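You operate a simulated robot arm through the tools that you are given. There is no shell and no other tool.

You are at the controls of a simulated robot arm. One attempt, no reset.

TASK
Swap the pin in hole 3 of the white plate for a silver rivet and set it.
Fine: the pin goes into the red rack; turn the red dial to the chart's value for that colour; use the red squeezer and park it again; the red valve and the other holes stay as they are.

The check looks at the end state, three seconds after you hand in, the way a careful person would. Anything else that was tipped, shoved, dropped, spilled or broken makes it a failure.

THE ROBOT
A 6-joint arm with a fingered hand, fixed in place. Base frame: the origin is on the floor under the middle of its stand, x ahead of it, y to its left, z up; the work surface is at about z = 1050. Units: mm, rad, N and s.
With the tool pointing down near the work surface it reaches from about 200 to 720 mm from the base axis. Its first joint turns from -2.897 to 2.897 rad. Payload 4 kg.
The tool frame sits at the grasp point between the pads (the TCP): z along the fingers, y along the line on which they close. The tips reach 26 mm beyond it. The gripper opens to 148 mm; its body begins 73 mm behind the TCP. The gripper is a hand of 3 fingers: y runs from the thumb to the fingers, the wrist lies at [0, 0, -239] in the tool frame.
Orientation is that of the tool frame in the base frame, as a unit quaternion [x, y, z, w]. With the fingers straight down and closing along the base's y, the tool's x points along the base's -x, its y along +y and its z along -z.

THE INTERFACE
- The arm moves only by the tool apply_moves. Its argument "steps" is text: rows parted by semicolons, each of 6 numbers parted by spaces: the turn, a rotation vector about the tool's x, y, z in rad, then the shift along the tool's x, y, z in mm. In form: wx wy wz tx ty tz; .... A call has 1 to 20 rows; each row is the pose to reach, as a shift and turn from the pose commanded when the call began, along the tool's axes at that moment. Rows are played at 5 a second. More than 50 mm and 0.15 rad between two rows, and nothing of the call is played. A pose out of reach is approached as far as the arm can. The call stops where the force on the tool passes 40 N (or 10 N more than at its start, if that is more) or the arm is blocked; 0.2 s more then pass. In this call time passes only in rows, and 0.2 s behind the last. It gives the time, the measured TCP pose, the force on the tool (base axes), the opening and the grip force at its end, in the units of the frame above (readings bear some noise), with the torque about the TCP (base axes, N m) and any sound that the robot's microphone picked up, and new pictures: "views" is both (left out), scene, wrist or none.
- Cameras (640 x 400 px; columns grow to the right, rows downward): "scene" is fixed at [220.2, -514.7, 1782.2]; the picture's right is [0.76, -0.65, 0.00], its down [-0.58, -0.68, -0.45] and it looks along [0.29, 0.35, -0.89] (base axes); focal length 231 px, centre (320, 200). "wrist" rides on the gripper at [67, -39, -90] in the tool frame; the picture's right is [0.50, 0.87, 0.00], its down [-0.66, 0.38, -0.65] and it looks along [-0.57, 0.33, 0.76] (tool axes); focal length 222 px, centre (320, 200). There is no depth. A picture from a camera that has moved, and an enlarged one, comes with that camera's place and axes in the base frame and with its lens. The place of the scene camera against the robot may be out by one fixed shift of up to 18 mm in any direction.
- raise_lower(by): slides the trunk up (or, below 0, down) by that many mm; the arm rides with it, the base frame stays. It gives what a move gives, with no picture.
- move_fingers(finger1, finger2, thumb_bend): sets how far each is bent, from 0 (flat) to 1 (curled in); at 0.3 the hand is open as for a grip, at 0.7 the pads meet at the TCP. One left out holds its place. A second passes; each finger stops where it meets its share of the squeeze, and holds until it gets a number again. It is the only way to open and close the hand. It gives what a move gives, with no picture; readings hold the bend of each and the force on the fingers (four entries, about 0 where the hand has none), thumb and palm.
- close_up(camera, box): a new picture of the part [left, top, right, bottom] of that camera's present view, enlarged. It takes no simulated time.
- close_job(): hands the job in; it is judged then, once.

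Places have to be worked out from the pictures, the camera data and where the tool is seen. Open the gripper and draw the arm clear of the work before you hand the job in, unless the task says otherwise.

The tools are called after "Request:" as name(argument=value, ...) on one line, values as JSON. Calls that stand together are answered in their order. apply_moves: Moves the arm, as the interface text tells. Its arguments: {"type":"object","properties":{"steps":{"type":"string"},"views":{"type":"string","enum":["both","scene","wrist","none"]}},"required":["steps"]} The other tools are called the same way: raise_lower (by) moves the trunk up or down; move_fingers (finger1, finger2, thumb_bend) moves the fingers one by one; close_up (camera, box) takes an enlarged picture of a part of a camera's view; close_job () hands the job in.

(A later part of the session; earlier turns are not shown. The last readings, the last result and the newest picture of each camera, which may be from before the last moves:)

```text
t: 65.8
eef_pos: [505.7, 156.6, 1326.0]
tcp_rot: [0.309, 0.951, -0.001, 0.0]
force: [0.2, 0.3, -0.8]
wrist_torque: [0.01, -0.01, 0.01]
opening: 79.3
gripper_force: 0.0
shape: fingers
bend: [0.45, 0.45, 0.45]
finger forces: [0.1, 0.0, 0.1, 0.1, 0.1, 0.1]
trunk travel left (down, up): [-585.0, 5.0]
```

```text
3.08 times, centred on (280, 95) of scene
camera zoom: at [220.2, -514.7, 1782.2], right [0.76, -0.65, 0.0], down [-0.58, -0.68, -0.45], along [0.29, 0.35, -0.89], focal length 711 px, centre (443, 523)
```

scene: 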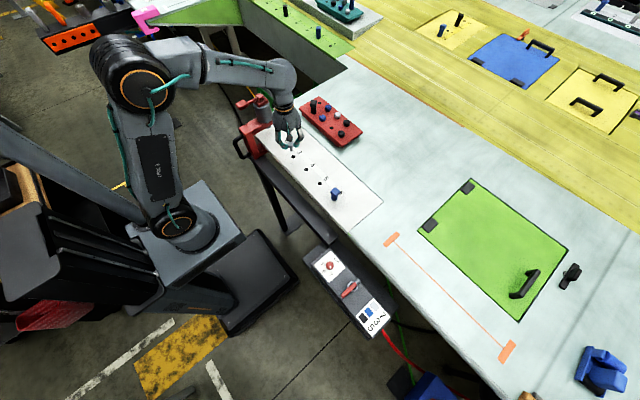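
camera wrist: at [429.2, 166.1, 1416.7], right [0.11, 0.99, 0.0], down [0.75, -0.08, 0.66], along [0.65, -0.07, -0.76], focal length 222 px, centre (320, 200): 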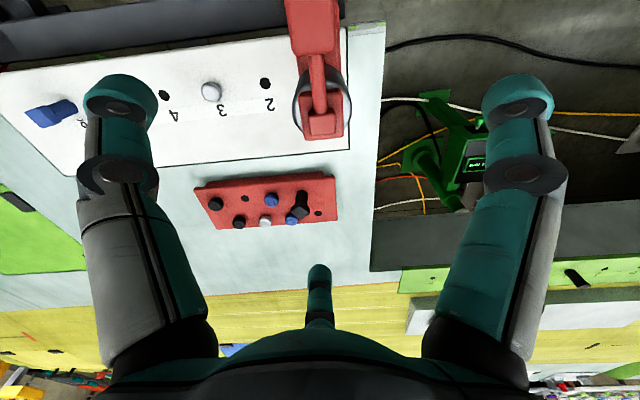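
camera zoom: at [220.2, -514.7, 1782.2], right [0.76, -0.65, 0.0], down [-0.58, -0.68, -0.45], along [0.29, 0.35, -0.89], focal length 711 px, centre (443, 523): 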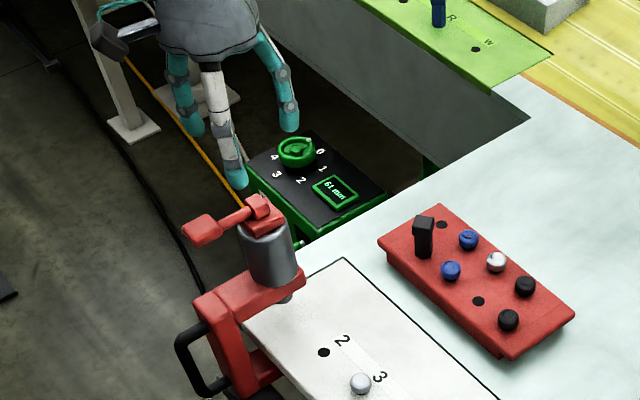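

The overhead view shows the cylinder axis at about (505.5, 160) and the lever running straight along −x, so the squeezer's yaw is about 0. The arm spans y≈136–184. I'll centre on y=160 and descend around the cylinder with the fingers open to 79 mm, first to z≈1240.

Request:
apply_moves(steps="0 0 0 -1.5 2 20; 0 0 0 -1.5 2 45; 0 0 0 -1.5 2 70; 0 0 0 -1.5 2 86; 0 0 0 -1.5 2 86", views="wrist")

Request:
close_up(camera="wrist", box=[160, 20, 480, 260])

Request:
close_up(camera="scene", box=[220, 50, 310, 150])

```text
t: 67.0
eef_pos: [508.3, 157.4, 1241.1]
tcp_rot: [0.309, 0.951, -0.001, 0.001]
force: [0.4, -0.1, 0.9]
wrist_torque: [-0.03, 0.02, -0.01]
opening: 79.2
gripper_force: 0.1
shape: fingers
bend: [0.45, 0.45, 0.45]
finger forces: [0.0, 0.0, 0.0, 0.1, 0.0, 0.0]
trunk travel left (down, up): [-585.0, 5.0]
camera wrist: at [431.6, 166.2, 1330.7], right [0.1, 0.99, 0.0], down [0.75, -0.08, 0.65], along [0.65, -0.07, -0.76], focal length 222 px, centre (320, 200)
```

wrist: 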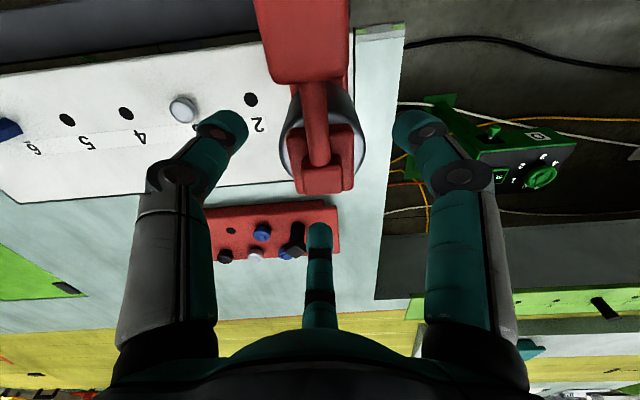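

```text
1.67 times, centred on (320, 140) of wrist
camera zoom: at [431.6, 166.2, 1330.7], right [0.1, 0.99, 0.0], down [0.75, -0.08, 0.65], along [0.65, -0.07, -0.76], focal length 370 px, centre (320, 300)
```

zoom: 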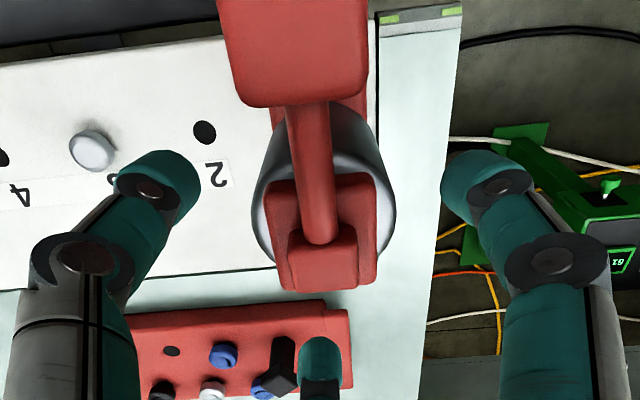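

```text
4.00 times, centred on (265, 100) of scene
camera zoom: at [220.2, -514.7, 1782.2], right [0.76, -0.65, 0.0], down [-0.58, -0.68, -0.45], along [0.29, 0.35, -0.89], focal length 924 px, centre (540, 600)
```

zoom: 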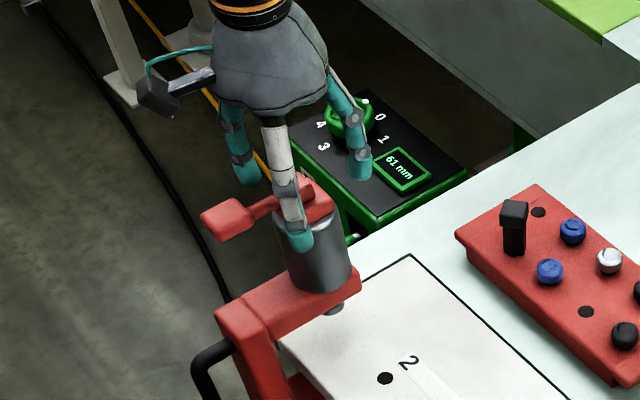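

I'll enlarge the cylinder top here for a more accurate axis before going lower.

Request:
close_up(camera="wrist", box=[250, 60, 390, 210])

Request:
close_up(camera="scene", box=[240, 75, 290, 125])

```text
2.67 times, centred on (320, 135) of wrist
camera zoom: at [431.6, 166.2, 1330.7], right [0.1, 0.99, 0.0], down [0.75, -0.08, 0.65], along [0.65, -0.07, -0.76], focal length 592 px, centre (320, 373)
```

zoom: 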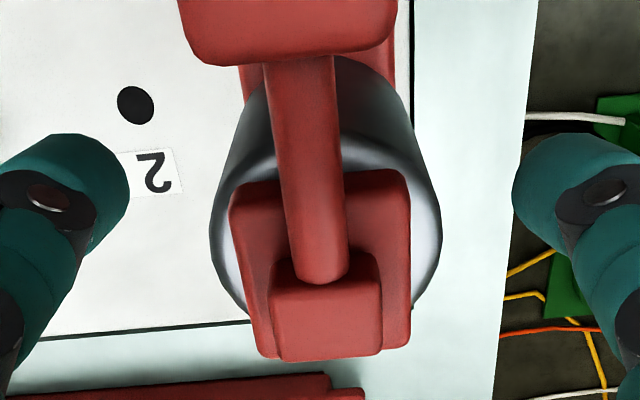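

```text
8.00 times, centred on (265, 100) of scene
camera zoom: at [220.2, -514.7, 1782.2], right [0.76, -0.65, 0.0], down [-0.58, -0.68, -0.45], along [0.29, 0.35, -0.89], focal length 1848 px, centre (760, 1000)
```

zoom: 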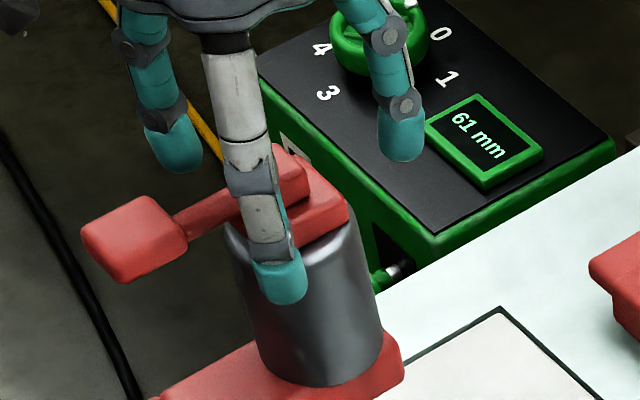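

Combining views, the cylinder axis is near (508, 160.5), with r≈30 and z≈1125–1198. I'm at x≈508.4, so I'll shift +2.5 mm in y and descend to TCP z≈1198, which leaves about 30 mm between the palm and the lever.

Request:
apply_moves(steps="0 0 0 1.5 2 0; 0 0 0 1.5 2 15; 0 0 0 1.5 2 30; 0 0 0 1.5 2 43; 0 0 0 1.5 2 43", views="wrist")

Request:
close_up(camera="wrist", box=[180, 40, 460, 240])

Request:
close_up(camera="scene", box=[225, 65, 305, 145])

```text
t: 68.2
eef_pos: [508.8, 161.5, 1197.2]
tcp_rot: [0.309, 0.951, -0.001, 0.0]
force: [0.1, -0.1, -0.8]
wrist_torque: [0.0, 0.0, 0.0]
opening: 79.2
gripper_force: 0.0
shape: fingers
bend: [0.45, 0.45, 0.45]
finger forces: [0.0, 0.0, 0.0, 0.0, 0.0, 0.0]
trunk travel left (down, up): [-585.0, 5.0]
camera wrist: at [431.5, 169.0, 1287.3], right [0.1, 0.99, 0.0], down [0.75, -0.08, 0.65], along [0.65, -0.07, -0.76], focal length 222 px, centre (320, 200)
```

wrist: 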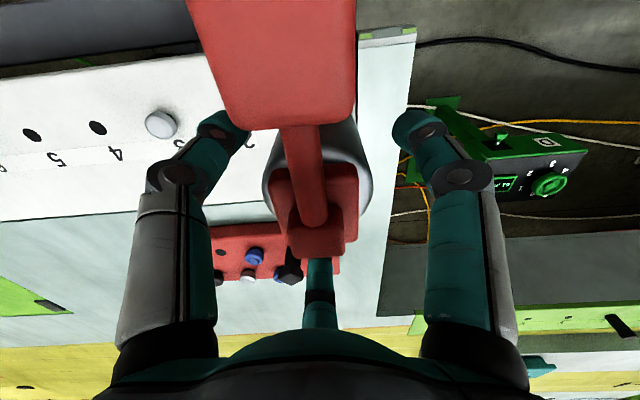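

```text
2.00 times, centred on (320, 140) of wrist
camera zoom: at [431.5, 169.0, 1287.3], right [0.1, 0.99, 0.0], down [0.75, -0.08, 0.65], along [0.65, -0.07, -0.76], focal length 444 px, centre (320, 320)
```

zoom: 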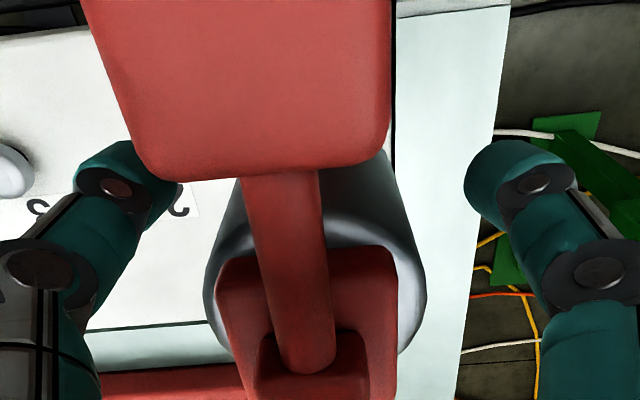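

```text
5.00 times, centred on (265, 105) of scene
camera zoom: at [220.2, -514.7, 1782.2], right [0.76, -0.65, 0.0], down [-0.58, -0.68, -0.45], along [0.29, 0.35, -0.89], focal length 1155 px, centre (595, 675)
```

zoom: 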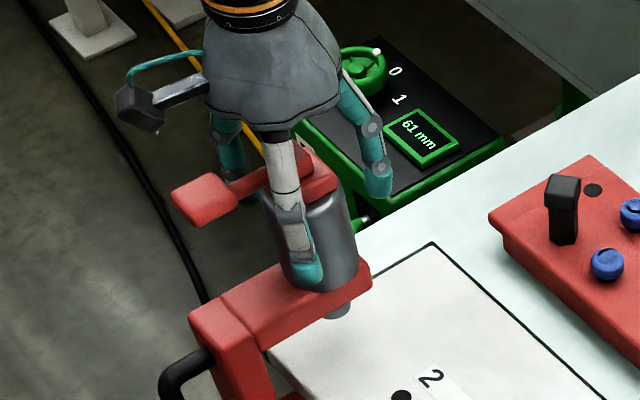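

The cylinder is well inside the fingers, about 2.5 mm off in x. I'll re-centre, then close until the fingers touch.

Request:
apply_moves(steps="0 0 0 1.7 -1.9 0; 0 0 0 1.7 -1.9 0", views="none")

Request:
move_fingers(finger1=0.5, finger2=0.5, thumb_bend=0.5)

Request:
close_up(camera="wrist", box=[180, 40, 460, 240])

Request:
close_up(camera="scene", box=[225, 65, 305, 145])

```text
t: 68.8
eef_pos: [504.8, 160.3, 1197.9]
tcp_rot: [0.309, 0.951, 0.0, 0.001]
force: [-0.3, -0.9, -0.3]
wrist_torque: [0.0, -0.02, 0.03]
opening: 79.0
gripper_force: 0.1
shape: fingers
bend: [0.45, 0.45, 0.45]
finger forces: [0.0, 0.1, 0.0, 0.0, 0.1, 0.0]
trunk travel left (down, up): [-585.0, 5.0]
```

```text
t: 69.8
eef_pos: [504.3, 161.5, 1196.8]
tcp_rot: [0.309, 0.951, 0.0, 0.001]
force: [-1.0, -0.1, -0.3]
wrist_torque: [0.03, 0.0, -0.01]
opening: 62.4
gripper_force: 0.0
shape: fingers
bend: [0.5, 0.5, 0.5]
finger forces: [0.0, 0.0, 0.0, 0.0, 0.0, 0.0]
trunk travel left (down, up): [-585.0, 5.0]
```

```text
2.00 times, centred on (320, 140) of wrist
camera zoom: at [428.9, 168.4, 1287.9], right [0.1, 0.99, 0.0], down [0.75, -0.08, 0.65], along [0.65, -0.07, -0.76], focal length 444 px, centre (320, 320)
```

zoom: 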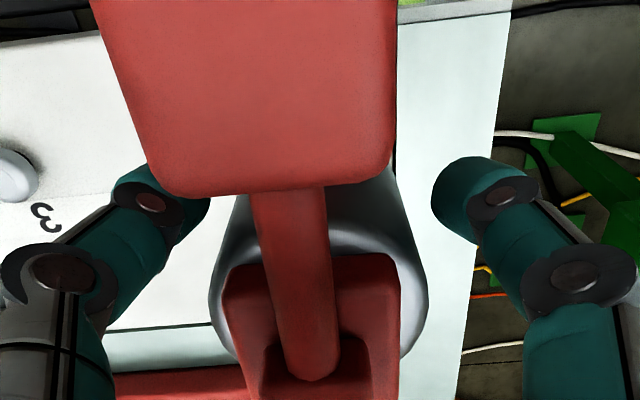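

```text
5.00 times, centred on (265, 105) of scene
camera zoom: at [220.2, -514.7, 1782.2], right [0.76, -0.65, 0.0], down [-0.58, -0.68, -0.45], along [0.29, 0.35, -0.89], focal length 1155 px, centre (595, 675)
```

zoom: 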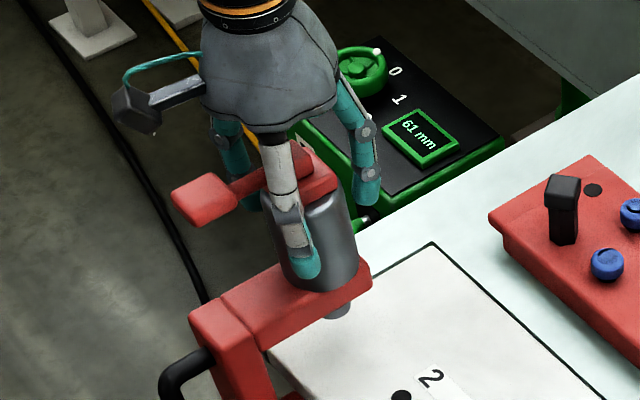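

Almost touching. I'll close a bit more.

Request:
move_fingers(finger1=0.54, finger2=0.54, thumb_bend=0.54)

Request:
close_up(camera="wrist", box=[180, 40, 460, 240])

```text
t: 70.8
eef_pos: [505.5, 159.7, 1196.6]
tcp_rot: [0.309, 0.951, 0.0, 0.0]
force: [-0.7, -0.6, 0.4]
wrist_torque: [-0.03, 0.02, 0.0]
opening: 49.8
gripper_force: 0.3
shape: fingers
bend: [0.54, 0.54, 0.54]
finger forces: [0.0, 0.0, 0.0, 0.1, 0.4, 0.0]
trunk travel left (down, up): [-585.0, 5.0]
```

```text
2.00 times, centred on (320, 140) of wrist
camera zoom: at [428.9, 168.3, 1287.9], right [0.1, 0.99, 0.0], down [0.75, -0.08, 0.65], along [0.65, -0.07, -0.76], focal length 444 px, centre (320, 320)
```

zoom: 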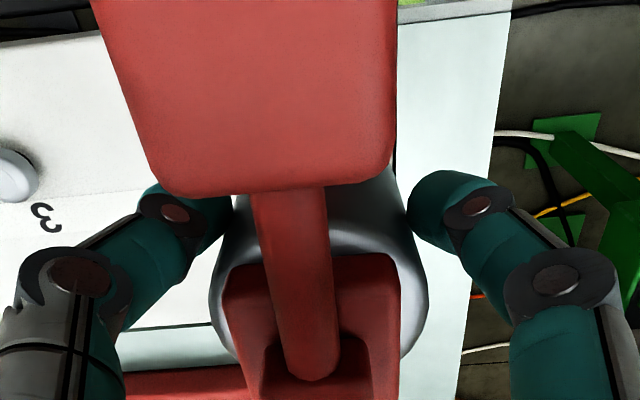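

The thumb is just touching. I'll close a little more so all three make contact.

Request:
move_fingers(finger1=0.58, finger2=0.58, thumb_bend=0.58)

```text
t: 71.8
eef_pos: [505.4, 160.3, 1195.2]
tcp_rot: [0.309, 0.951, 0.0, 0.001]
force: [0.3, -1.2, -0.2]
wrist_torque: [-0.04, 0.04, 0.0]
opening: 47.8
gripper_force: 3.4
shape: fingers
bend: [0.54, 0.55, 0.55]
finger forces: [2.0, 1.8, 0.0, 0.0, 3.2, 0.1]
trunk travel left (down, up): [-585.0, 5.0]
```

All three are in contact and well balanced. I'll increase the squeeze in steps.

Request:
move_fingers(finger1=0.75, finger2=0.75, thumb_bend=0.75)

Request:
close_up(camera="scene", box=[225, 65, 305, 145])

```text
t: 72.8
eef_pos: [504.2, 157.7, 1197.3]
tcp_rot: [0.309, 0.951, 0.0, 0.0]
force: [-7.1, -10.9, -4.6]
wrist_torque: [-0.24, 0.13, 0.02]
opening: 45.0
gripper_force: 23.8
shape: fingers
bend: [0.55, 0.55, 0.6]
finger forces: [11.1, 11.0, 0.0, 0.0, 25.0, 0.1]
trunk travel left (down, up): [-585.0, 5.0]
```

```text
5.00 times, centred on (265, 105) of scene
camera zoom: at [220.2, -514.7, 1782.2], right [0.76, -0.65, 0.0], down [-0.58, -0.68, -0.45], along [0.29, 0.35, -0.89], focal length 1155 px, centre (595, 675)
```

zoom: 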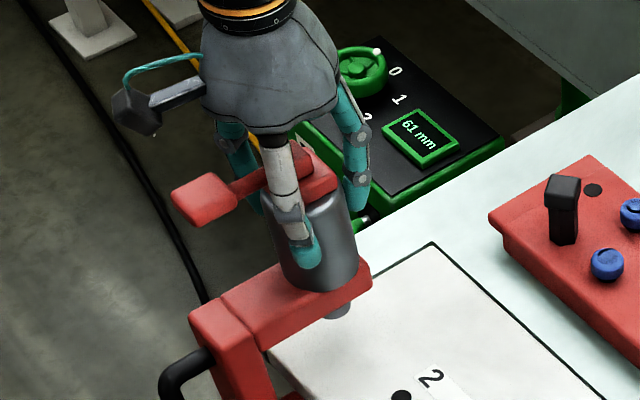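

The thumb pushes with 25 N while each finger saturates near 11 N, so the grip is unbalanced. I'll back the thumb command off to about 0.62 to balance at roughly 11 N each.

Request:
move_fingers(finger1=0.8, finger2=0.8, thumb_bend=0.63)

```text
t: 73.8
eef_pos: [505.0, 159.9, 1197.2]
tcp_rot: [0.31, 0.951, 0.001, 0.002]
force: [0.6, 0.6, 1.0]
wrist_torque: [-0.02, -0.01, 0.04]
opening: 45.9
gripper_force: 16.7
shape: fingers
bend: [0.56, 0.56, 0.57]
finger forces: [11.6, 11.4, 0.1, 0.0, 10.2, 0.0]
trunk travel left (down, up): [-585.0, 5.0]
```

The grip is balanced at about 11 N each with almost no net force. I'll do a small test lift of 3 mm and read the load.

Request:
apply_moves(steps="0 0 0 0 0 -1; 0 0 0 0 0 -2; 0 0 0 0 0 -3; 0 0 0 0 0 -3", views="none")

Request:
close_up(camera="scene", box=[225, 85, 295, 165])

```text
t: 74.8
eef_pos: [505.0, 159.7, 1199.2]
tcp_rot: [0.309, 0.951, -0.001, 0.0]
force: [1.0, 0.2, -13.7]
wrist_torque: [0.0, -0.04, 0.01]
opening: 45.8
gripper_force: 15.2
shape: fingers
bend: [0.56, 0.56, 0.57]
finger forces: [10.9, 10.7, 0.0, 0.0, 9.3, 0.1]
trunk travel left (down, up): [-585.0, 5.0]
```

```text
5.00 times, centred on (260, 125) of scene
camera zoom: at [220.2, -514.7, 1782.2], right [0.76, -0.65, 0.0], down [-0.58, -0.68, -0.45], along [0.29, 0.35, -0.89], focal length 1155 px, centre (620, 575)
```

zoom: 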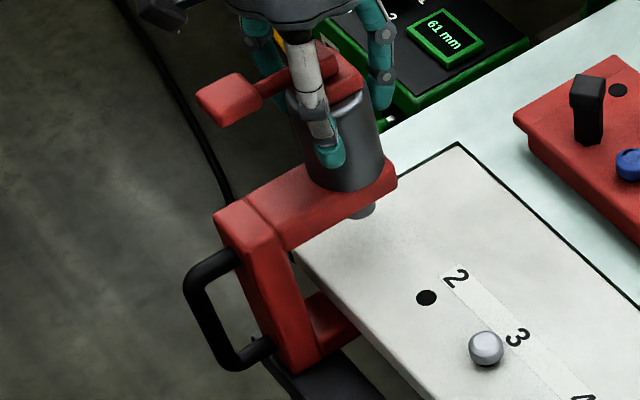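

A 14 N load with about 2 mm of rise, and the squeezer hasn't visibly moved. I'll raise 2 mm more to see whether the load levels off.

Request:
apply_moves(steps="0 0 0 0 0 -1; 0 0 0 0 0 -2; 0 0 0 0 0 -2", views="none")

Request:
close_up(camera="scene", box=[225, 85, 295, 165])

Request:
close_up(camera="wrist", box=[180, 40, 460, 240])

```text
t: 75.6
eef_pos: [504.9, 160.3, 1199.7]
tcp_rot: [0.309, 0.951, -0.001, 0.0]
force: [-0.1, -1.4, -21.9]
wrist_torque: [0.01, 0.0, 0.03]
opening: 46.1
gripper_force: 14.3
shape: fingers
bend: [0.56, 0.56, 0.56]
finger forces: [9.4, 9.2, 0.0, 0.0, 9.8, 0.1]
trunk travel left (down, up): [-585.0, 5.0]
```

```text
5.00 times, centred on (260, 125) of scene
camera zoom: at [220.2, -514.7, 1782.2], right [0.76, -0.65, 0.0], down [-0.58, -0.68, -0.45], along [0.29, 0.35, -0.89], focal length 1155 px, centre (620, 575)
```

zoom: 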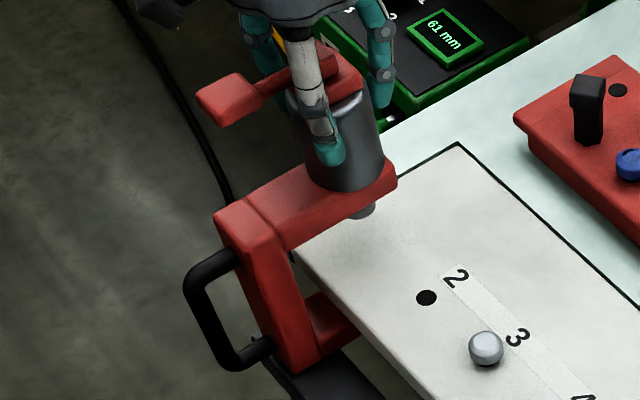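

```text
2.00 times, centred on (320, 140) of wrist
camera zoom: at [429.5, 168.6, 1291.2], right [0.1, 0.99, 0.0], down [0.75, -0.08, 0.65], along [0.65, -0.07, -0.76], focal length 444 px, centre (320, 320)
```

zoom: 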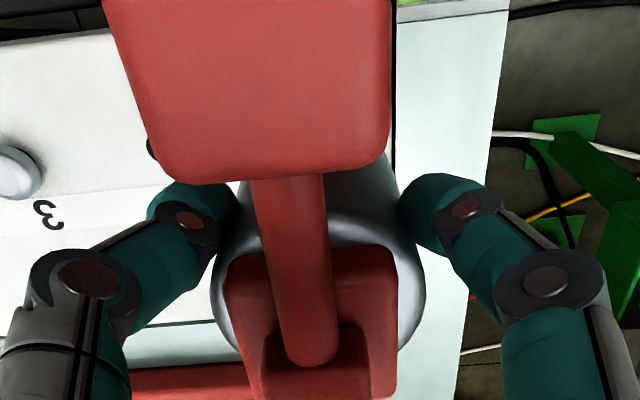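

The load rose to 22 N with the fingers starting to slip and the squeezer not lifting, so it may be guided on the rail rather than loose. I'll return to neutral height and test sliding it gently toward −y instead.

Request:
apply_moves(steps="0 0 0 0 0 2; 0 0 0 0 0 4; 0 0 0 0 0 4.5; 0 0 0 0 0 4.5", views="none")

Request:
apply_moves(steps="0 0 0 -1.2 -1.6 0; 0 0 0 -2.4 -3.2 0; 0 0 0 -3.5 -4.9 0; 0 0 0 -3.5 -4.9 0", views="none")

Request:
close_up(camera="scene", box=[225, 85, 295, 165])

```text
t: 76.6
eef_pos: [504.9, 160.6, 1197.9]
tcp_rot: [0.309, 0.951, 0.001, 0.002]
force: [2.2, -2.4, 12.0]
wrist_torque: [-0.08, -0.1, 0.06]
opening: 45.5
gripper_force: 16.9
shape: fingers
bend: [0.56, 0.56, 0.57]
finger forces: [11.2, 12.6, 0.0, 0.1, 11.4, 0.0]
trunk travel left (down, up): [-585.0, 5.0]
```

```text
t: 77.6
eef_pos: [503.8, 155.2, 1197.6]
tcp_rot: [0.308, 0.951, 0.001, 0.002]
force: [2.0, 7.6, 18.9]
wrist_torque: [0.38, -0.14, 0.01]
opening: 46.0
gripper_force: 18.2
shape: fingers
bend: [0.54, 0.55, 0.58]
finger forces: [14.2, 13.3, 0.0, 0.0, 8.3, 0.0]
trunk travel left (down, up): [-585.0, 5.0]
```

```text
5.00 times, centred on (260, 125) of scene
camera zoom: at [220.2, -514.7, 1782.2], right [0.76, -0.65, 0.0], down [-0.58, -0.68, -0.45], along [0.29, 0.35, -0.89], focal length 1155 px, centre (620, 575)
```

zoom: 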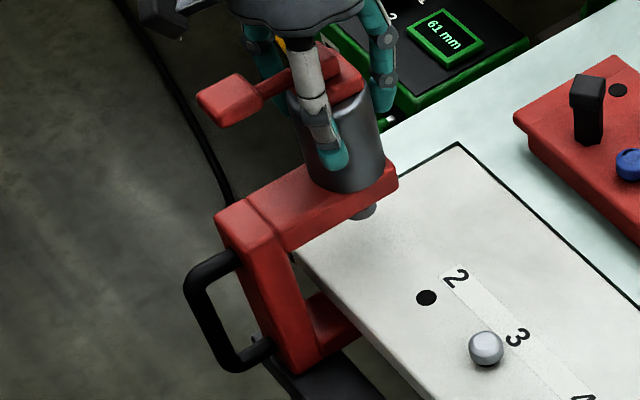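

There's 7.6 N of lateral resistance, but the hand is also pressing down 19 N. I'll unload it vertically to a slight lift and push a bit further toward −y.

Request:
apply_moves(steps="0 0 0 0 0 -2; 0 0 0 0 0 -4; 0 0 0 0 0 -4", views="none")

Request:
apply_moves(steps="0 0 0 -1.2 -1.6 0; 0 0 0 -2.4 -3.2 0; 0 0 0 -3.5 -4.9 0; 0 0 0 -3.5 -4.9 0", views="wrist")

Request:
close_up(camera="scene", box=[225, 85, 295, 165])

```text
t: 78.4
eef_pos: [505.6, 155.8, 1199.5]
tcp_rot: [0.309, 0.951, -0.001, -0.001]
force: [-1.1, 6.6, -10.0]
wrist_torque: [0.17, -0.05, -0.05]
opening: 46.1
gripper_force: 14.2
shape: fingers
bend: [0.54, 0.55, 0.58]
finger forces: [11.8, 10.2, 0.1, 0.0, 7.2, 0.0]
trunk travel left (down, up): [-585.0, 5.0]
```

```text
t: 79.4
eef_pos: [505.0, 147.7, 1200.2]
tcp_rot: [0.309, 0.951, 0.0, 0.0]
force: [-1.4, 3.2, -15.3]
wrist_torque: [0.03, 0.11, 0.01]
opening: 46.4
gripper_force: 14.4
shape: fingers
bend: [0.55, 0.56, 0.57]
finger forces: [10.6, 9.3, 0.0, 0.0, 9.1, 0.0]
trunk travel left (down, up): [-585.0, 5.0]
camera wrist: at [429.2, 156.9, 1290.8], right [0.1, 0.99, 0.0], down [0.75, -0.08, 0.65], along [0.65, -0.07, -0.76], focal length 222 px, centre (320, 200)
```

wrist: 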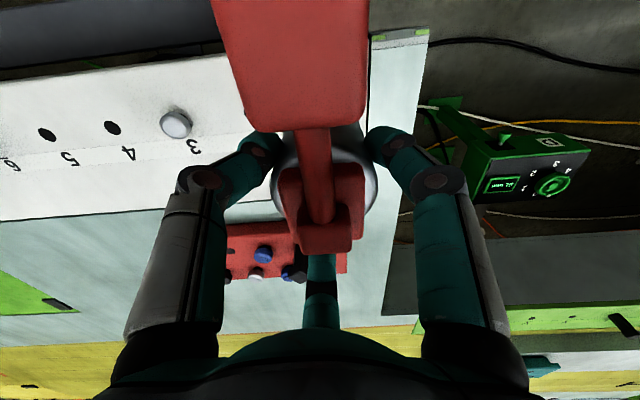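

```text
5.00 times, centred on (260, 125) of scene
camera zoom: at [220.2, -514.7, 1782.2], right [0.76, -0.65, 0.0], down [-0.58, -0.68, -0.45], along [0.29, 0.35, -0.89], focal length 1155 px, centre (620, 575)
```

zoom: 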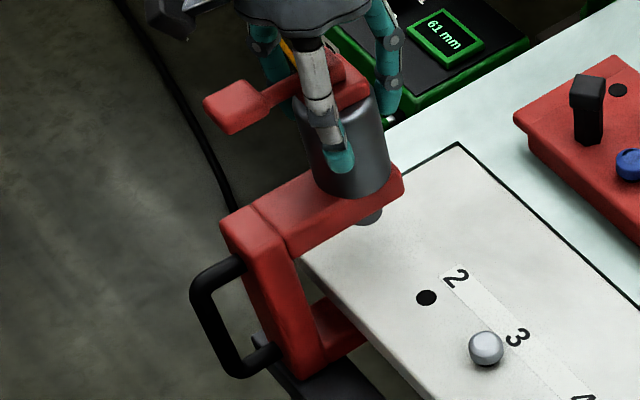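

It slides freely without yawing, at about 3 N of drag under a light lift. I'll keep sliding toward −y another 110 mm at moderate speed, then check.

Request:
apply_moves(steps="0 0 0 -5.9 -8.1 0; 0 0 0 -11.8 -16.2 0; 0 0 0 -17.6 -24.3 0; 0 0 0 -23.5 -32.4 0; 0 0 0 -29.4 -40.5 0; 0 0 0 -35.3 -48.5 0; 0 0 0 -41.2 -56.6 0; 0 0 0 -47 -64.7 0; 0 0 0 -52.9 -72.8 0; 0 0 0 -58.8 -80.9 0; 0 0 0 -58.8 -80.9 0", views="wrist")

Request:
close_up(camera="scene", box=[235, 95, 325, 195])

```text
t: 81.8
eef_pos: [505.4, 48.1, 1199.5]
tcp_rot: [0.309, 0.951, 0.001, 0.0]
force: [2.4, 1.1, -9.2]
wrist_torque: [-0.02, 0.02, 0.05]
opening: 46.2
gripper_force: 14.4
shape: fingers
bend: [0.55, 0.56, 0.57]
finger forces: [10.5, 9.4, 0.0, 0.0, 9.7, 0.0]
trunk travel left (down, up): [-585.0, 5.0]
camera wrist: at [428.7, 55.6, 1290.7], right [0.1, 0.99, 0.0], down [0.75, -0.08, 0.65], along [0.65, -0.07, -0.76], focal length 222 px, centre (320, 200)
```

wrist: 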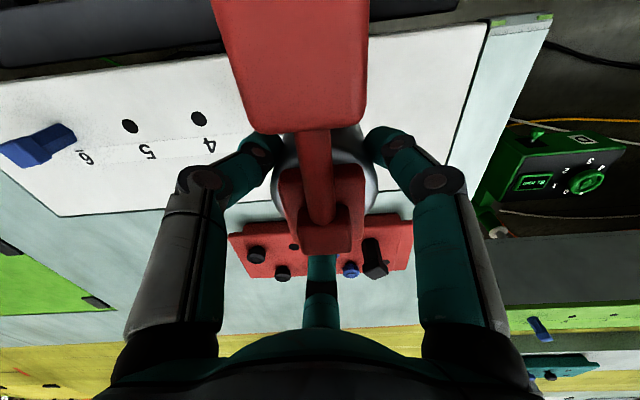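

```text
4.00 times, centred on (280, 145) of scene
camera zoom: at [220.2, -514.7, 1782.2], right [0.76, -0.65, 0.0], down [-0.58, -0.68, -0.45], along [0.29, 0.35, -0.89], focal length 924 px, centre (480, 420)
```

zoom: 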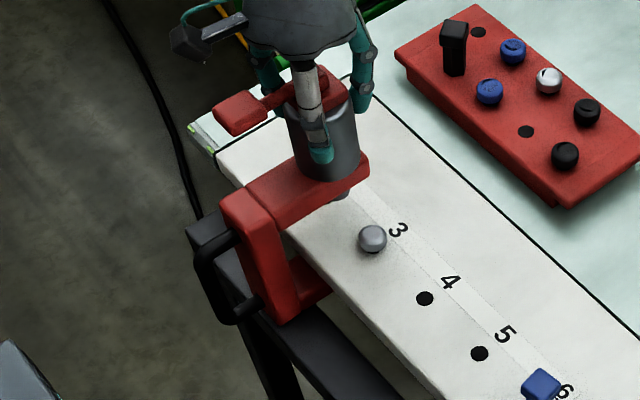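

Halfway and still level. I'll slide 40 mm more and then check the ram against the rivet closely.

Request:
apply_moves(steps="0 0 0 -5.9 -8.1 0; 0 0 0 -11.8 -16.2 0; 0 0 0 -17.6 -24.3 0; 0 0 0 -23.5 -32.4 0; 0 0 0 -23.5 -32.4 0", views="none")

Request:
close_up(camera="scene", box=[245, 105, 325, 185])

Request:
close_up(camera="wrist", box=[160, 60, 480, 300])

```text
t: 83.0
eef_pos: [505.3, 8.1, 1200.1]
tcp_rot: [0.308, 0.951, 0.0, 0.0]
force: [2.4, 0.9, -12.6]
wrist_torque: [0.0, 0.0, 0.1]
opening: 46.0
gripper_force: 14.6
shape: fingers
bend: [0.55, 0.56, 0.57]
finger forces: [10.5, 10.0, 0.0, 0.1, 9.4, 0.0]
trunk travel left (down, up): [-585.0, 5.0]
```

```text
5.00 times, centred on (285, 145) of scene
camera zoom: at [220.2, -514.7, 1782.2], right [0.76, -0.65, 0.0], down [-0.58, -0.68, -0.45], along [0.29, 0.35, -0.89], focal length 1155 px, centre (495, 475)
```

zoom: 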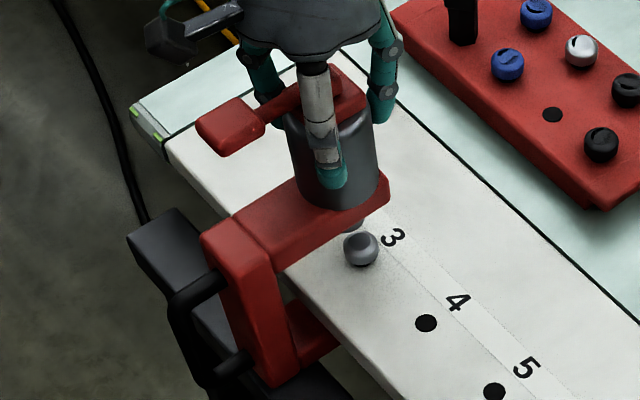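

```text
1.67 times, centred on (320, 180) of wrist
camera zoom: at [428.6, 15.9, 1291.1], right [0.1, 0.99, 0.0], down [0.75, -0.08, 0.65], along [0.65, -0.07, -0.76], focal length 370 px, centre (320, 233)
```

zoom: 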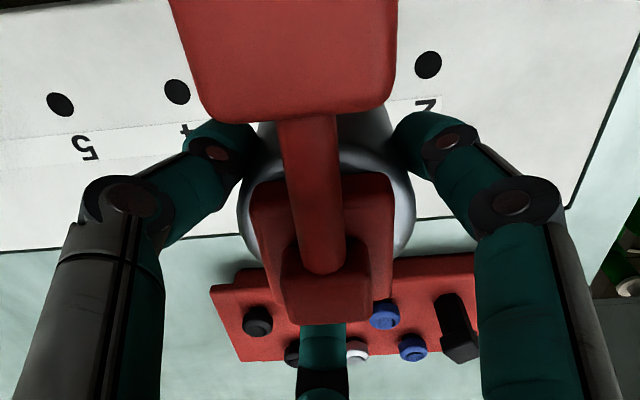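

About 13 mm remain. I'll approach slowly in small steps, watching for any lateral force in case the anvil meets the rivet shank.

Request:
apply_moves(steps="0 0 0 -1.2 -1.6 0; 0 0 0 -2.4 -3.2 0; 0 0 0 -3.5 -4.9 0; 0 0 0 -4.7 -6.5 0; 0 0 0 -4.7 -6.5 0", views="none")

Request:
close_up(camera="scene", box=[265, 125, 315, 175])

```text
t: 84.2
eef_pos: [506.0, -0.4, 1200.2]
tcp_rot: [0.308, 0.951, -0.001, 0.001]
force: [1.6, -1.8, -9.0]
wrist_torque: [-0.16, 0.02, 0.06]
opening: 46.1
gripper_force: 15.4
shape: fingers
bend: [0.55, 0.56, 0.57]
finger forces: [10.0, 9.3, 0.1, 0.0, 11.1, 0.0]
trunk travel left (down, up): [-585.0, 5.0]
```

```text
8.00 times, centred on (290, 150) of scene
camera zoom: at [220.2, -514.7, 1782.2], right [0.76, -0.65, 0.0], down [-0.58, -0.68, -0.45], along [0.29, 0.35, -0.89], focal length 1848 px, centre (560, 600)
```

zoom: 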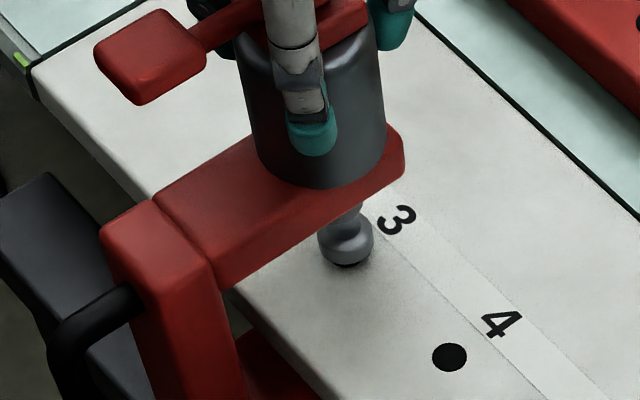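

The ram nub is now right above the rivet. I'll enlarge that spot strongly to judge alignment.

Request:
close_up(camera="scene", box=[279, 141, 297, 159])

Request:
close_up(camera="scene", box=[240, 110, 310, 190])

```text
16.00 times, centred on (288, 150) of scene
camera zoom: at [220.2, -514.7, 1782.2], right [0.76, -0.65, 0.0], down [-0.58, -0.68, -0.45], along [0.29, 0.35, -0.89], focal length 3697 px, centre (832, 1000)
```

zoom: 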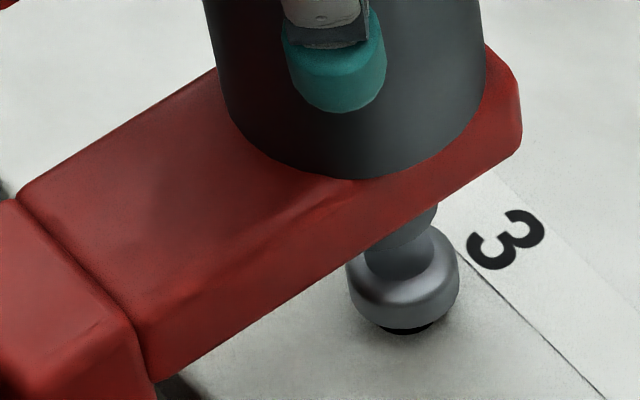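

```text
5.00 times, centred on (275, 150) of scene
camera zoom: at [220.2, -514.7, 1782.2], right [0.76, -0.65, 0.0], down [-0.58, -0.68, -0.45], along [0.29, 0.35, -0.89], focal length 1155 px, centre (545, 450)
```

zoom: 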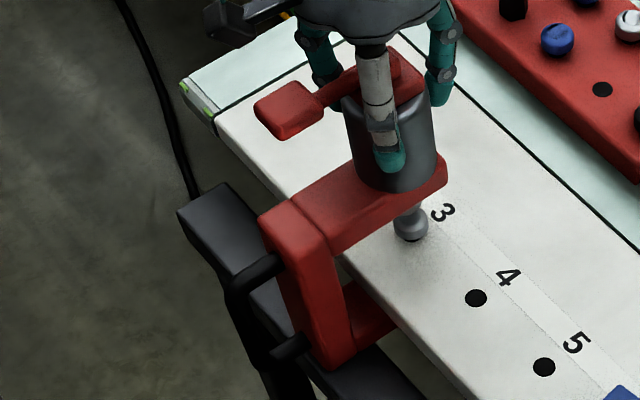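

Different estimates put the ram within about 1–4 mm short of the rivet in y. I'll nudge −2.5 mm, then set the squeezer down fully, release, and check alignment from another angle with the wrist camera.

Request:
apply_moves(steps="0 0 0 -0.7 -1 0; 0 0 0 -1.5 -2 0; 0 0 0 -1.5 -2 0", views="none")

Request:
apply_moves(steps="0 0 0 0 0 1; 0 0 0 0 0 2; 0 0 0 0 0 2", views="none")

Request:
close_up(camera="scene", box=[279, 141, 297, 159])

```text
t: 85.0
eef_pos: [506.2, -3.4, 1201.2]
tcp_rot: [0.309, 0.951, -0.001, 0.0]
force: [0.2, -2.3, -8.0]
wrist_torque: [-0.18, 0.04, 0.13]
opening: 45.8
gripper_force: 14.6
shape: fingers
bend: [0.56, 0.56, 0.57]
finger forces: [9.8, 9.2, 0.0, 0.1, 11.7, 0.0]
trunk travel left (down, up): [-585.0, 5.0]
```

```text
t: 85.8
eef_pos: [506.3, -3.7, 1200.7]
tcp_rot: [0.309, 0.951, 0.001, 0.001]
force: [3.3, -3.9, 1.8]
wrist_torque: [-0.26, 0.0, 0.16]
opening: 45.3
gripper_force: 16.8
shape: fingers
bend: [0.56, 0.56, 0.57]
finger forces: [10.3, 10.5, 0.1, 0.1, 12.7, 0.0]
trunk travel left (down, up): [-585.0, 5.0]
```

```text
16.00 times, centred on (288, 150) of scene
camera zoom: at [220.2, -514.7, 1782.2], right [0.76, -0.65, 0.0], down [-0.58, -0.68, -0.45], along [0.29, 0.35, -0.89], focal length 3697 px, centre (832, 1000)
```

zoom: 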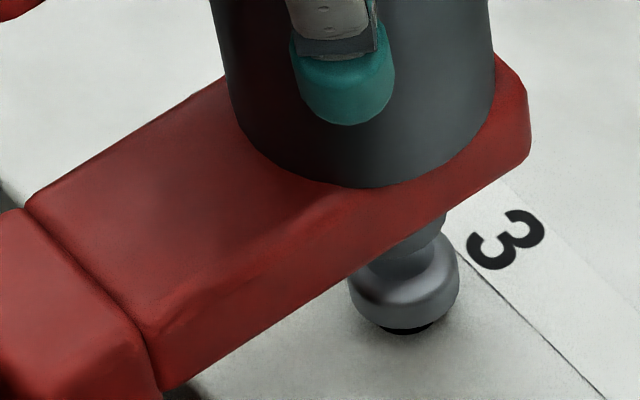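

Now neutral vertically. I'll release the cylinder and rise straight up, then look at the ram and rivet from a low side view.

Request:
move_fingers(finger1=0.45, finger2=0.45, thumb_bend=0.45)

Request:
close_up(camera="scene", box=[279, 141, 297, 159])

Request:
apply_moves(steps="0 0 0 0 0 -20; 0 0 0 0 0 -50; 0 0 0 0 0 -85; 0 0 0 0 0 -115; 0 0 0 0 0 -115", views="wrist")

Request:
close_up(camera="scene", box=[240, 110, 310, 190])

```text
t: 86.8
eef_pos: [505.8, -1.9, 1198.6]
tcp_rot: [0.309, 0.951, 0.0, 0.001]
force: [0.0, -0.5, -0.3]
wrist_torque: [0.01, -0.02, 0.0]
opening: 78.1
gripper_force: 0.1
shape: fingers
bend: [0.45, 0.45, 0.45]
finger forces: [0.1, 0.1, 0.1, 0.0, 0.0, 0.0]
trunk travel left (down, up): [-585.0, 5.0]
```

```text
16.00 times, centred on (288, 150) of scene
camera zoom: at [220.2, -514.7, 1782.2], right [0.76, -0.65, 0.0], down [-0.58, -0.68, -0.45], along [0.29, 0.35, -0.89], focal length 3697 px, centre (832, 1000)
```

zoom: 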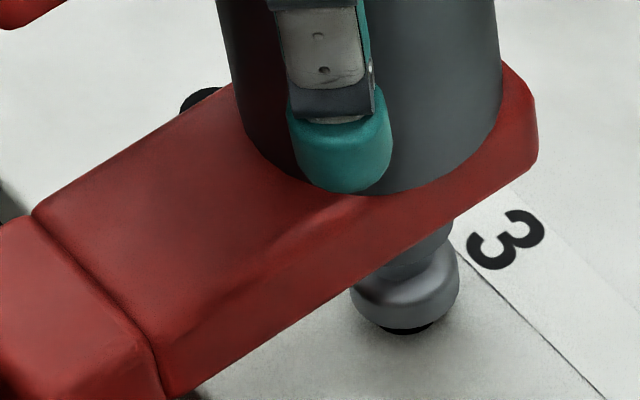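

```text
t: 88.0
eef_pos: [504.1, -2.4, 1314.3]
tcp_rot: [0.309, 0.951, 0.0, 0.001]
force: [-0.1, 0.1, -1.4]
wrist_torque: [-0.02, -0.02, 0.0]
opening: 78.2
gripper_force: 0.0
shape: fingers
bend: [0.45, 0.45, 0.45]
finger forces: [0.0, 0.0, 0.0, 0.0, 0.1, 0.1]
trunk travel left (down, up): [-585.0, 5.0]
camera wrist: at [428.4, 5.9, 1404.5], right [0.1, 0.99, 0.0], down [0.75, -0.08, 0.65], along [0.65, -0.07, -0.76], focal length 222 px, centre (320, 200)
```

wrist: 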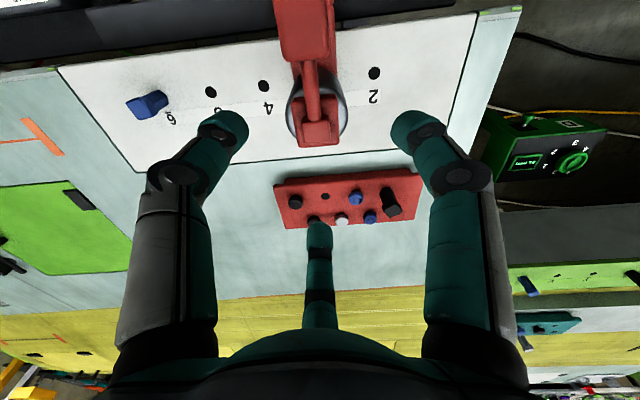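

```text
5.00 times, centred on (275, 150) of scene
camera zoom: at [220.2, -514.7, 1782.2], right [0.76, -0.65, 0.0], down [-0.58, -0.68, -0.45], along [0.29, 0.35, -0.89], focal length 1155 px, centre (545, 450)
```

zoom: 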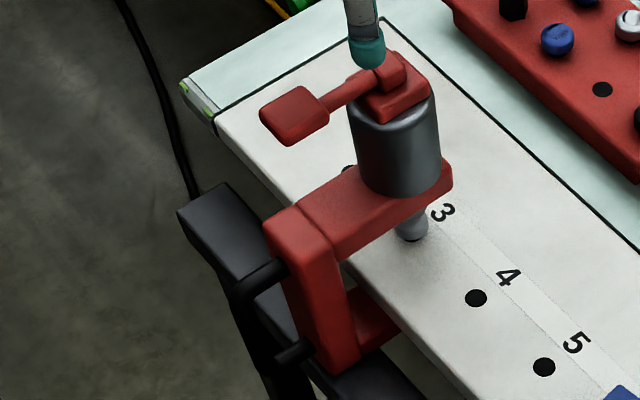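

The squeezer stands by itself on the rail with the ram near the rivet. I'll zoom the overhead wrist view to measure the lever and cylinder centre line against holes 2 and 4.

Request:
close_up(camera="wrist", box=[230, 30, 410, 160])

Request:
close_up(camera="scene", box=[279, 141, 297, 159])

```text
3.08 times, centred on (320, 95) of wrist
camera zoom: at [428.4, 5.9, 1404.5], right [0.1, 0.99, 0.0], down [0.75, -0.08, 0.65], along [0.65, -0.07, -0.76], focal length 684 px, centre (320, 523)
```

zoom: 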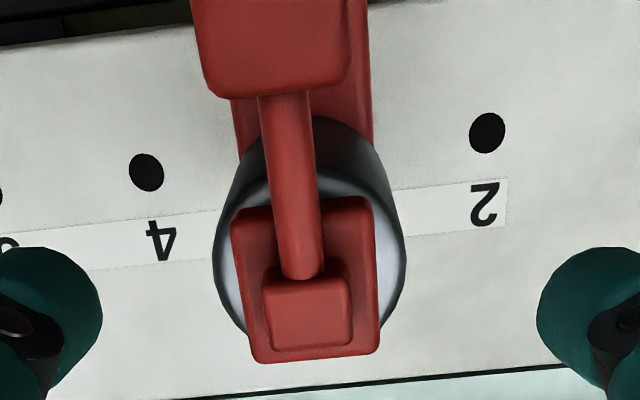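

```text
16.00 times, centred on (288, 150) of scene
camera zoom: at [220.2, -514.7, 1782.2], right [0.76, -0.65, 0.0], down [-0.58, -0.68, -0.45], along [0.29, 0.35, -0.89], focal length 3697 px, centre (832, 1000)
```

zoom: 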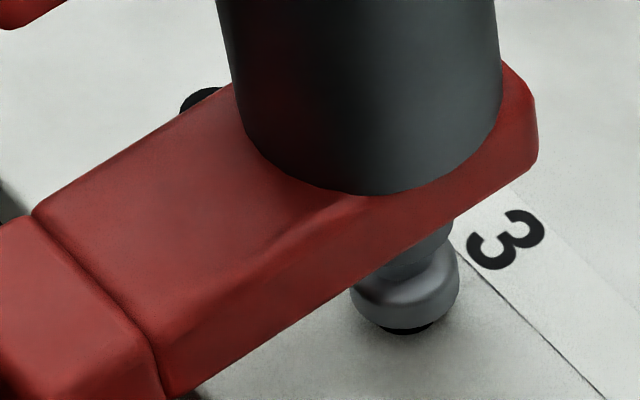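

The overhead view shows the squeezer's centre line at y≈−5.2 against hole 3 at −5.0, and x within about 2 mm, so the ram is over the rivet. Next I'll move above the lever paddle at about (434, −5.3), yaw to +30° so no finger points at the cylinder, and form a closed fingertip tripod to press with.

Request:
apply_moves(steps="0 0 -0.144 7 -5.5 0; 0 0 -0.288 14 -11 0; 0 0 -0.432 21 -16.5 0; 0 0 -0.576 28 -22 0; 0 0 -0.72 35 -27.5 0; 0 0 -0.864 42 -33 0; 0 0 -1.008 49 -38.5 0; 0 0 -1.15 55.3 -43.8 0; 0 0 -1.15 55.3 -43.8 0", views="none")

Request:
move_fingers(finger1=0.7, finger2=0.7, thumb_bend=0.7)

Request:
close_up(camera="wrist", box=[160, 40, 480, 280])

Request:
close_up(camera="scene", box=[230, 90, 310, 190])

```text
t: 90.0
eef_pos: [435.2, -6.0, 1314.6]
tcp_rot: [-0.259, 0.966, 0.0, 0.0]
force: [-1.7, 0.5, 0.0]
wrist_torque: [0.01, -0.02, 0.01]
opening: 78.2
gripper_force: 0.1
shape: fingers
bend: [0.45, 0.45, 0.45]
finger forces: [0.0, 0.1, 0.0, 0.1, 0.0, 0.0]
trunk travel left (down, up): [-585.0, 5.0]
```

```text
t: 91.0
eef_pos: [434.7, -5.6, 1314.6]
tcp_rot: [-0.258, 0.966, 0.0, 0.001]
force: [-0.8, -0.3, 0.7]
wrist_torque: [-0.02, -0.02, -0.04]
opening: 0.1
gripper_force: 0.1
shape: fingers
bend: [0.69, 0.69, 0.7]
finger forces: [0.0, 0.0, 0.1, 0.1, 0.0, 0.1]
trunk travel left (down, up): [-585.0, 5.0]
```

```text
1.67 times, centred on (320, 160) of wrist
camera zoom: at [397.1, -73.1, 1404.4], right [-0.87, 0.5, 0.0], down [0.38, 0.65, 0.65], along [0.33, 0.57, -0.76], focal length 370 px, centre (320, 267)
```

zoom: 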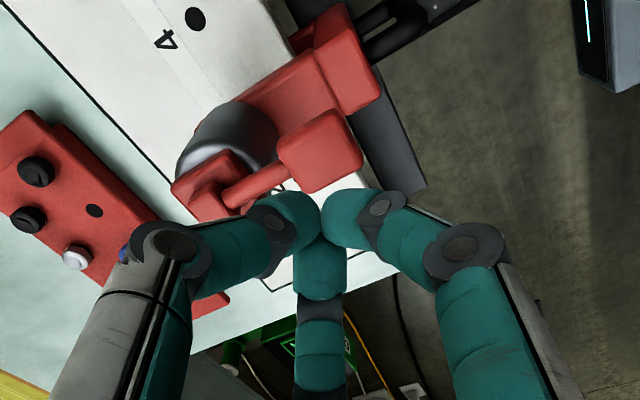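

```text
4.00 times, centred on (270, 140) of scene
camera zoom: at [220.2, -514.7, 1782.2], right [0.76, -0.65, 0.0], down [-0.58, -0.68, -0.45], along [0.29, 0.35, -0.89], focal length 924 px, centre (520, 440)
```

zoom: 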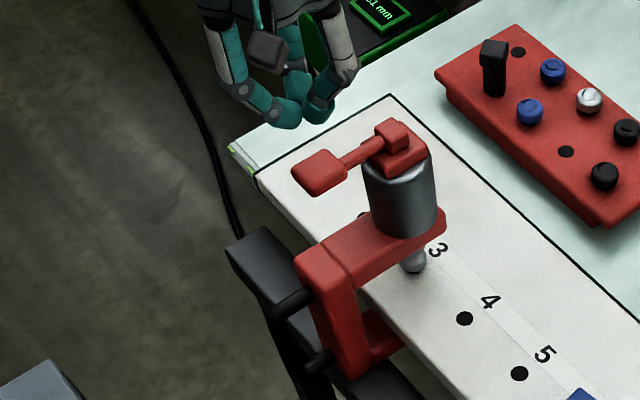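

The tripod is directly above the paddle. I'll descend to just above contact (TCP z≈1270), then press slowly.

Request:
apply_moves(steps="0 0 0 0 0 15; 0 0 0 0 0 30; 0 0 0 0 0 42; 0 0 0 0 0 42", views="none")

Request:
apply_moves(steps="0 0 0 0 0 2; 0 0 0 0 0 4; 0 0 0 0 0 6; 0 0 0 0 0 8; 0 0 0 0 0 8", views="none")

Request:
close_up(camera="scene", box=[230, 90, 310, 190])

```text
t: 92.0
eef_pos: [435.0, -4.9, 1271.5]
tcp_rot: [-0.258, 0.966, 0.001, 0.0]
force: [0.3, 0.9, 0.3]
wrist_torque: [0.02, 0.01, 0.01]
opening: 0.5
gripper_force: 0.1
shape: fingers
bend: [0.69, 0.69, 0.7]
finger forces: [0.1, 0.0, 0.0, 0.0, 0.1, 0.1]
trunk travel left (down, up): [-585.0, 5.0]
```

```text
t: 93.2
eef_pos: [434.3, -6.4, 1263.5]
tcp_rot: [-0.258, 0.966, 0.0, 0.0]
force: [0.2, 0.4, -0.4]
wrist_torque: [-0.01, -0.02, 0.0]
opening: 0.3
gripper_force: 0.1
shape: fingers
bend: [0.69, 0.69, 0.7]
finger forces: [0.1, 0.1, 0.1, 0.0, 0.0, 0.0]
trunk travel left (down, up): [-585.0, 5.0]
```

```text
4.00 times, centred on (270, 140) of scene
camera zoom: at [220.2, -514.7, 1782.2], right [0.76, -0.65, 0.0], down [-0.58, -0.68, -0.45], along [0.29, 0.35, -0.89], focal length 924 px, centre (520, 440)
```

zoom: 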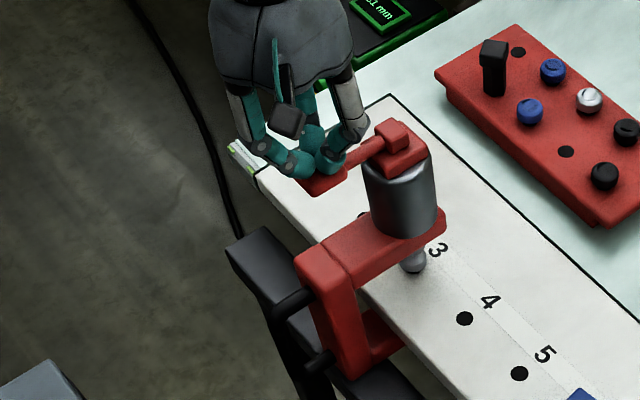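

Not yet in contact. I'll continue down in small steps.

Request:
apply_moves(steps="0 0 0 0 0 2; 0 0 0 0 0 4; 0 0 0 0 0 6; 0 0 0 0 0 6", views="none")

Request:
close_up(camera="scene", box=[250, 100, 300, 150])

```text
t: 94.2
eef_pos: [434.9, -4.9, 1258.1]
tcp_rot: [-0.258, 0.966, 0.0, 0.001]
force: [-1.5, 0.2, 4.4]
wrist_torque: [0.06, 0.01, -0.02]
opening: 0.1
gripper_force: 2.6
shape: fingers
bend: [0.7, 0.7, 0.7]
finger forces: [0.1, 3.1, 0.1, 0.0, 2.4, 0.0]
trunk travel left (down, up): [-585.0, 5.0]
```

```text
8.00 times, centred on (275, 125) of scene
camera zoom: at [220.2, -514.7, 1782.2], right [0.76, -0.65, 0.0], down [-0.58, -0.68, -0.45], along [0.29, 0.35, -0.89], focal length 1848 px, centre (680, 800)
```

zoom: 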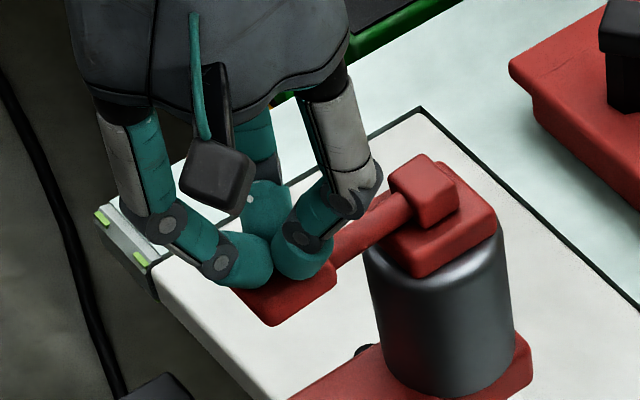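

Contact at about 4 N. I'll press further down in 2–3 mm steps, watching the force and listening for a sound.

Request:
apply_moves(steps="0 0 0 0 0 2; 0 0 0 0 0 4; 0 0 0 0 0 6; 0 0 0 0 0 8; 0 0 0 0 0 10; 0 0 0 0 0 10", views="none")

Request:
close_up(camera="scene", box=[250, 100, 310, 160])

```text
t: 95.6
eef_pos: [434.2, -4.8, 1246.9]
tcp_rot: [-0.258, 0.966, -0.001, 0.001]
force: [-0.4, 0.7, 6.3]
wrist_torque: [0.02, -0.03, 0.04]
opening: 0.3
gripper_force: 4.0
shape: fingers
bend: [0.69, 0.7, 0.7]
finger forces: [0.0, 3.6, 0.0, 0.0, 4.6, 0.0]
trunk travel left (down, up): [-585.0, 5.0]
```

```text
6.67 times, centred on (280, 130) of scene
camera zoom: at [220.2, -514.7, 1782.2], right [0.76, -0.65, 0.0], down [-0.58, -0.68, -0.45], along [0.29, 0.35, -0.89], focal length 1540 px, centre (587, 667)
```

zoom: 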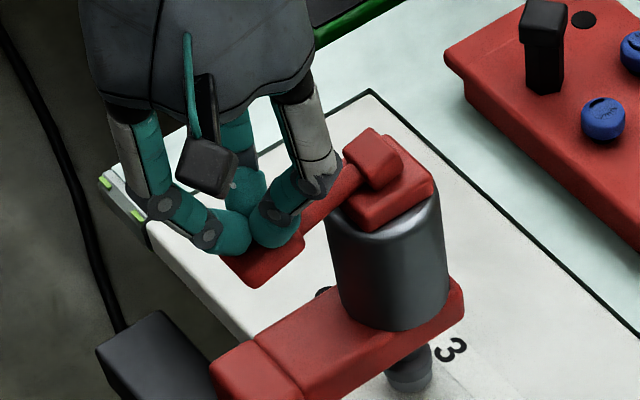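

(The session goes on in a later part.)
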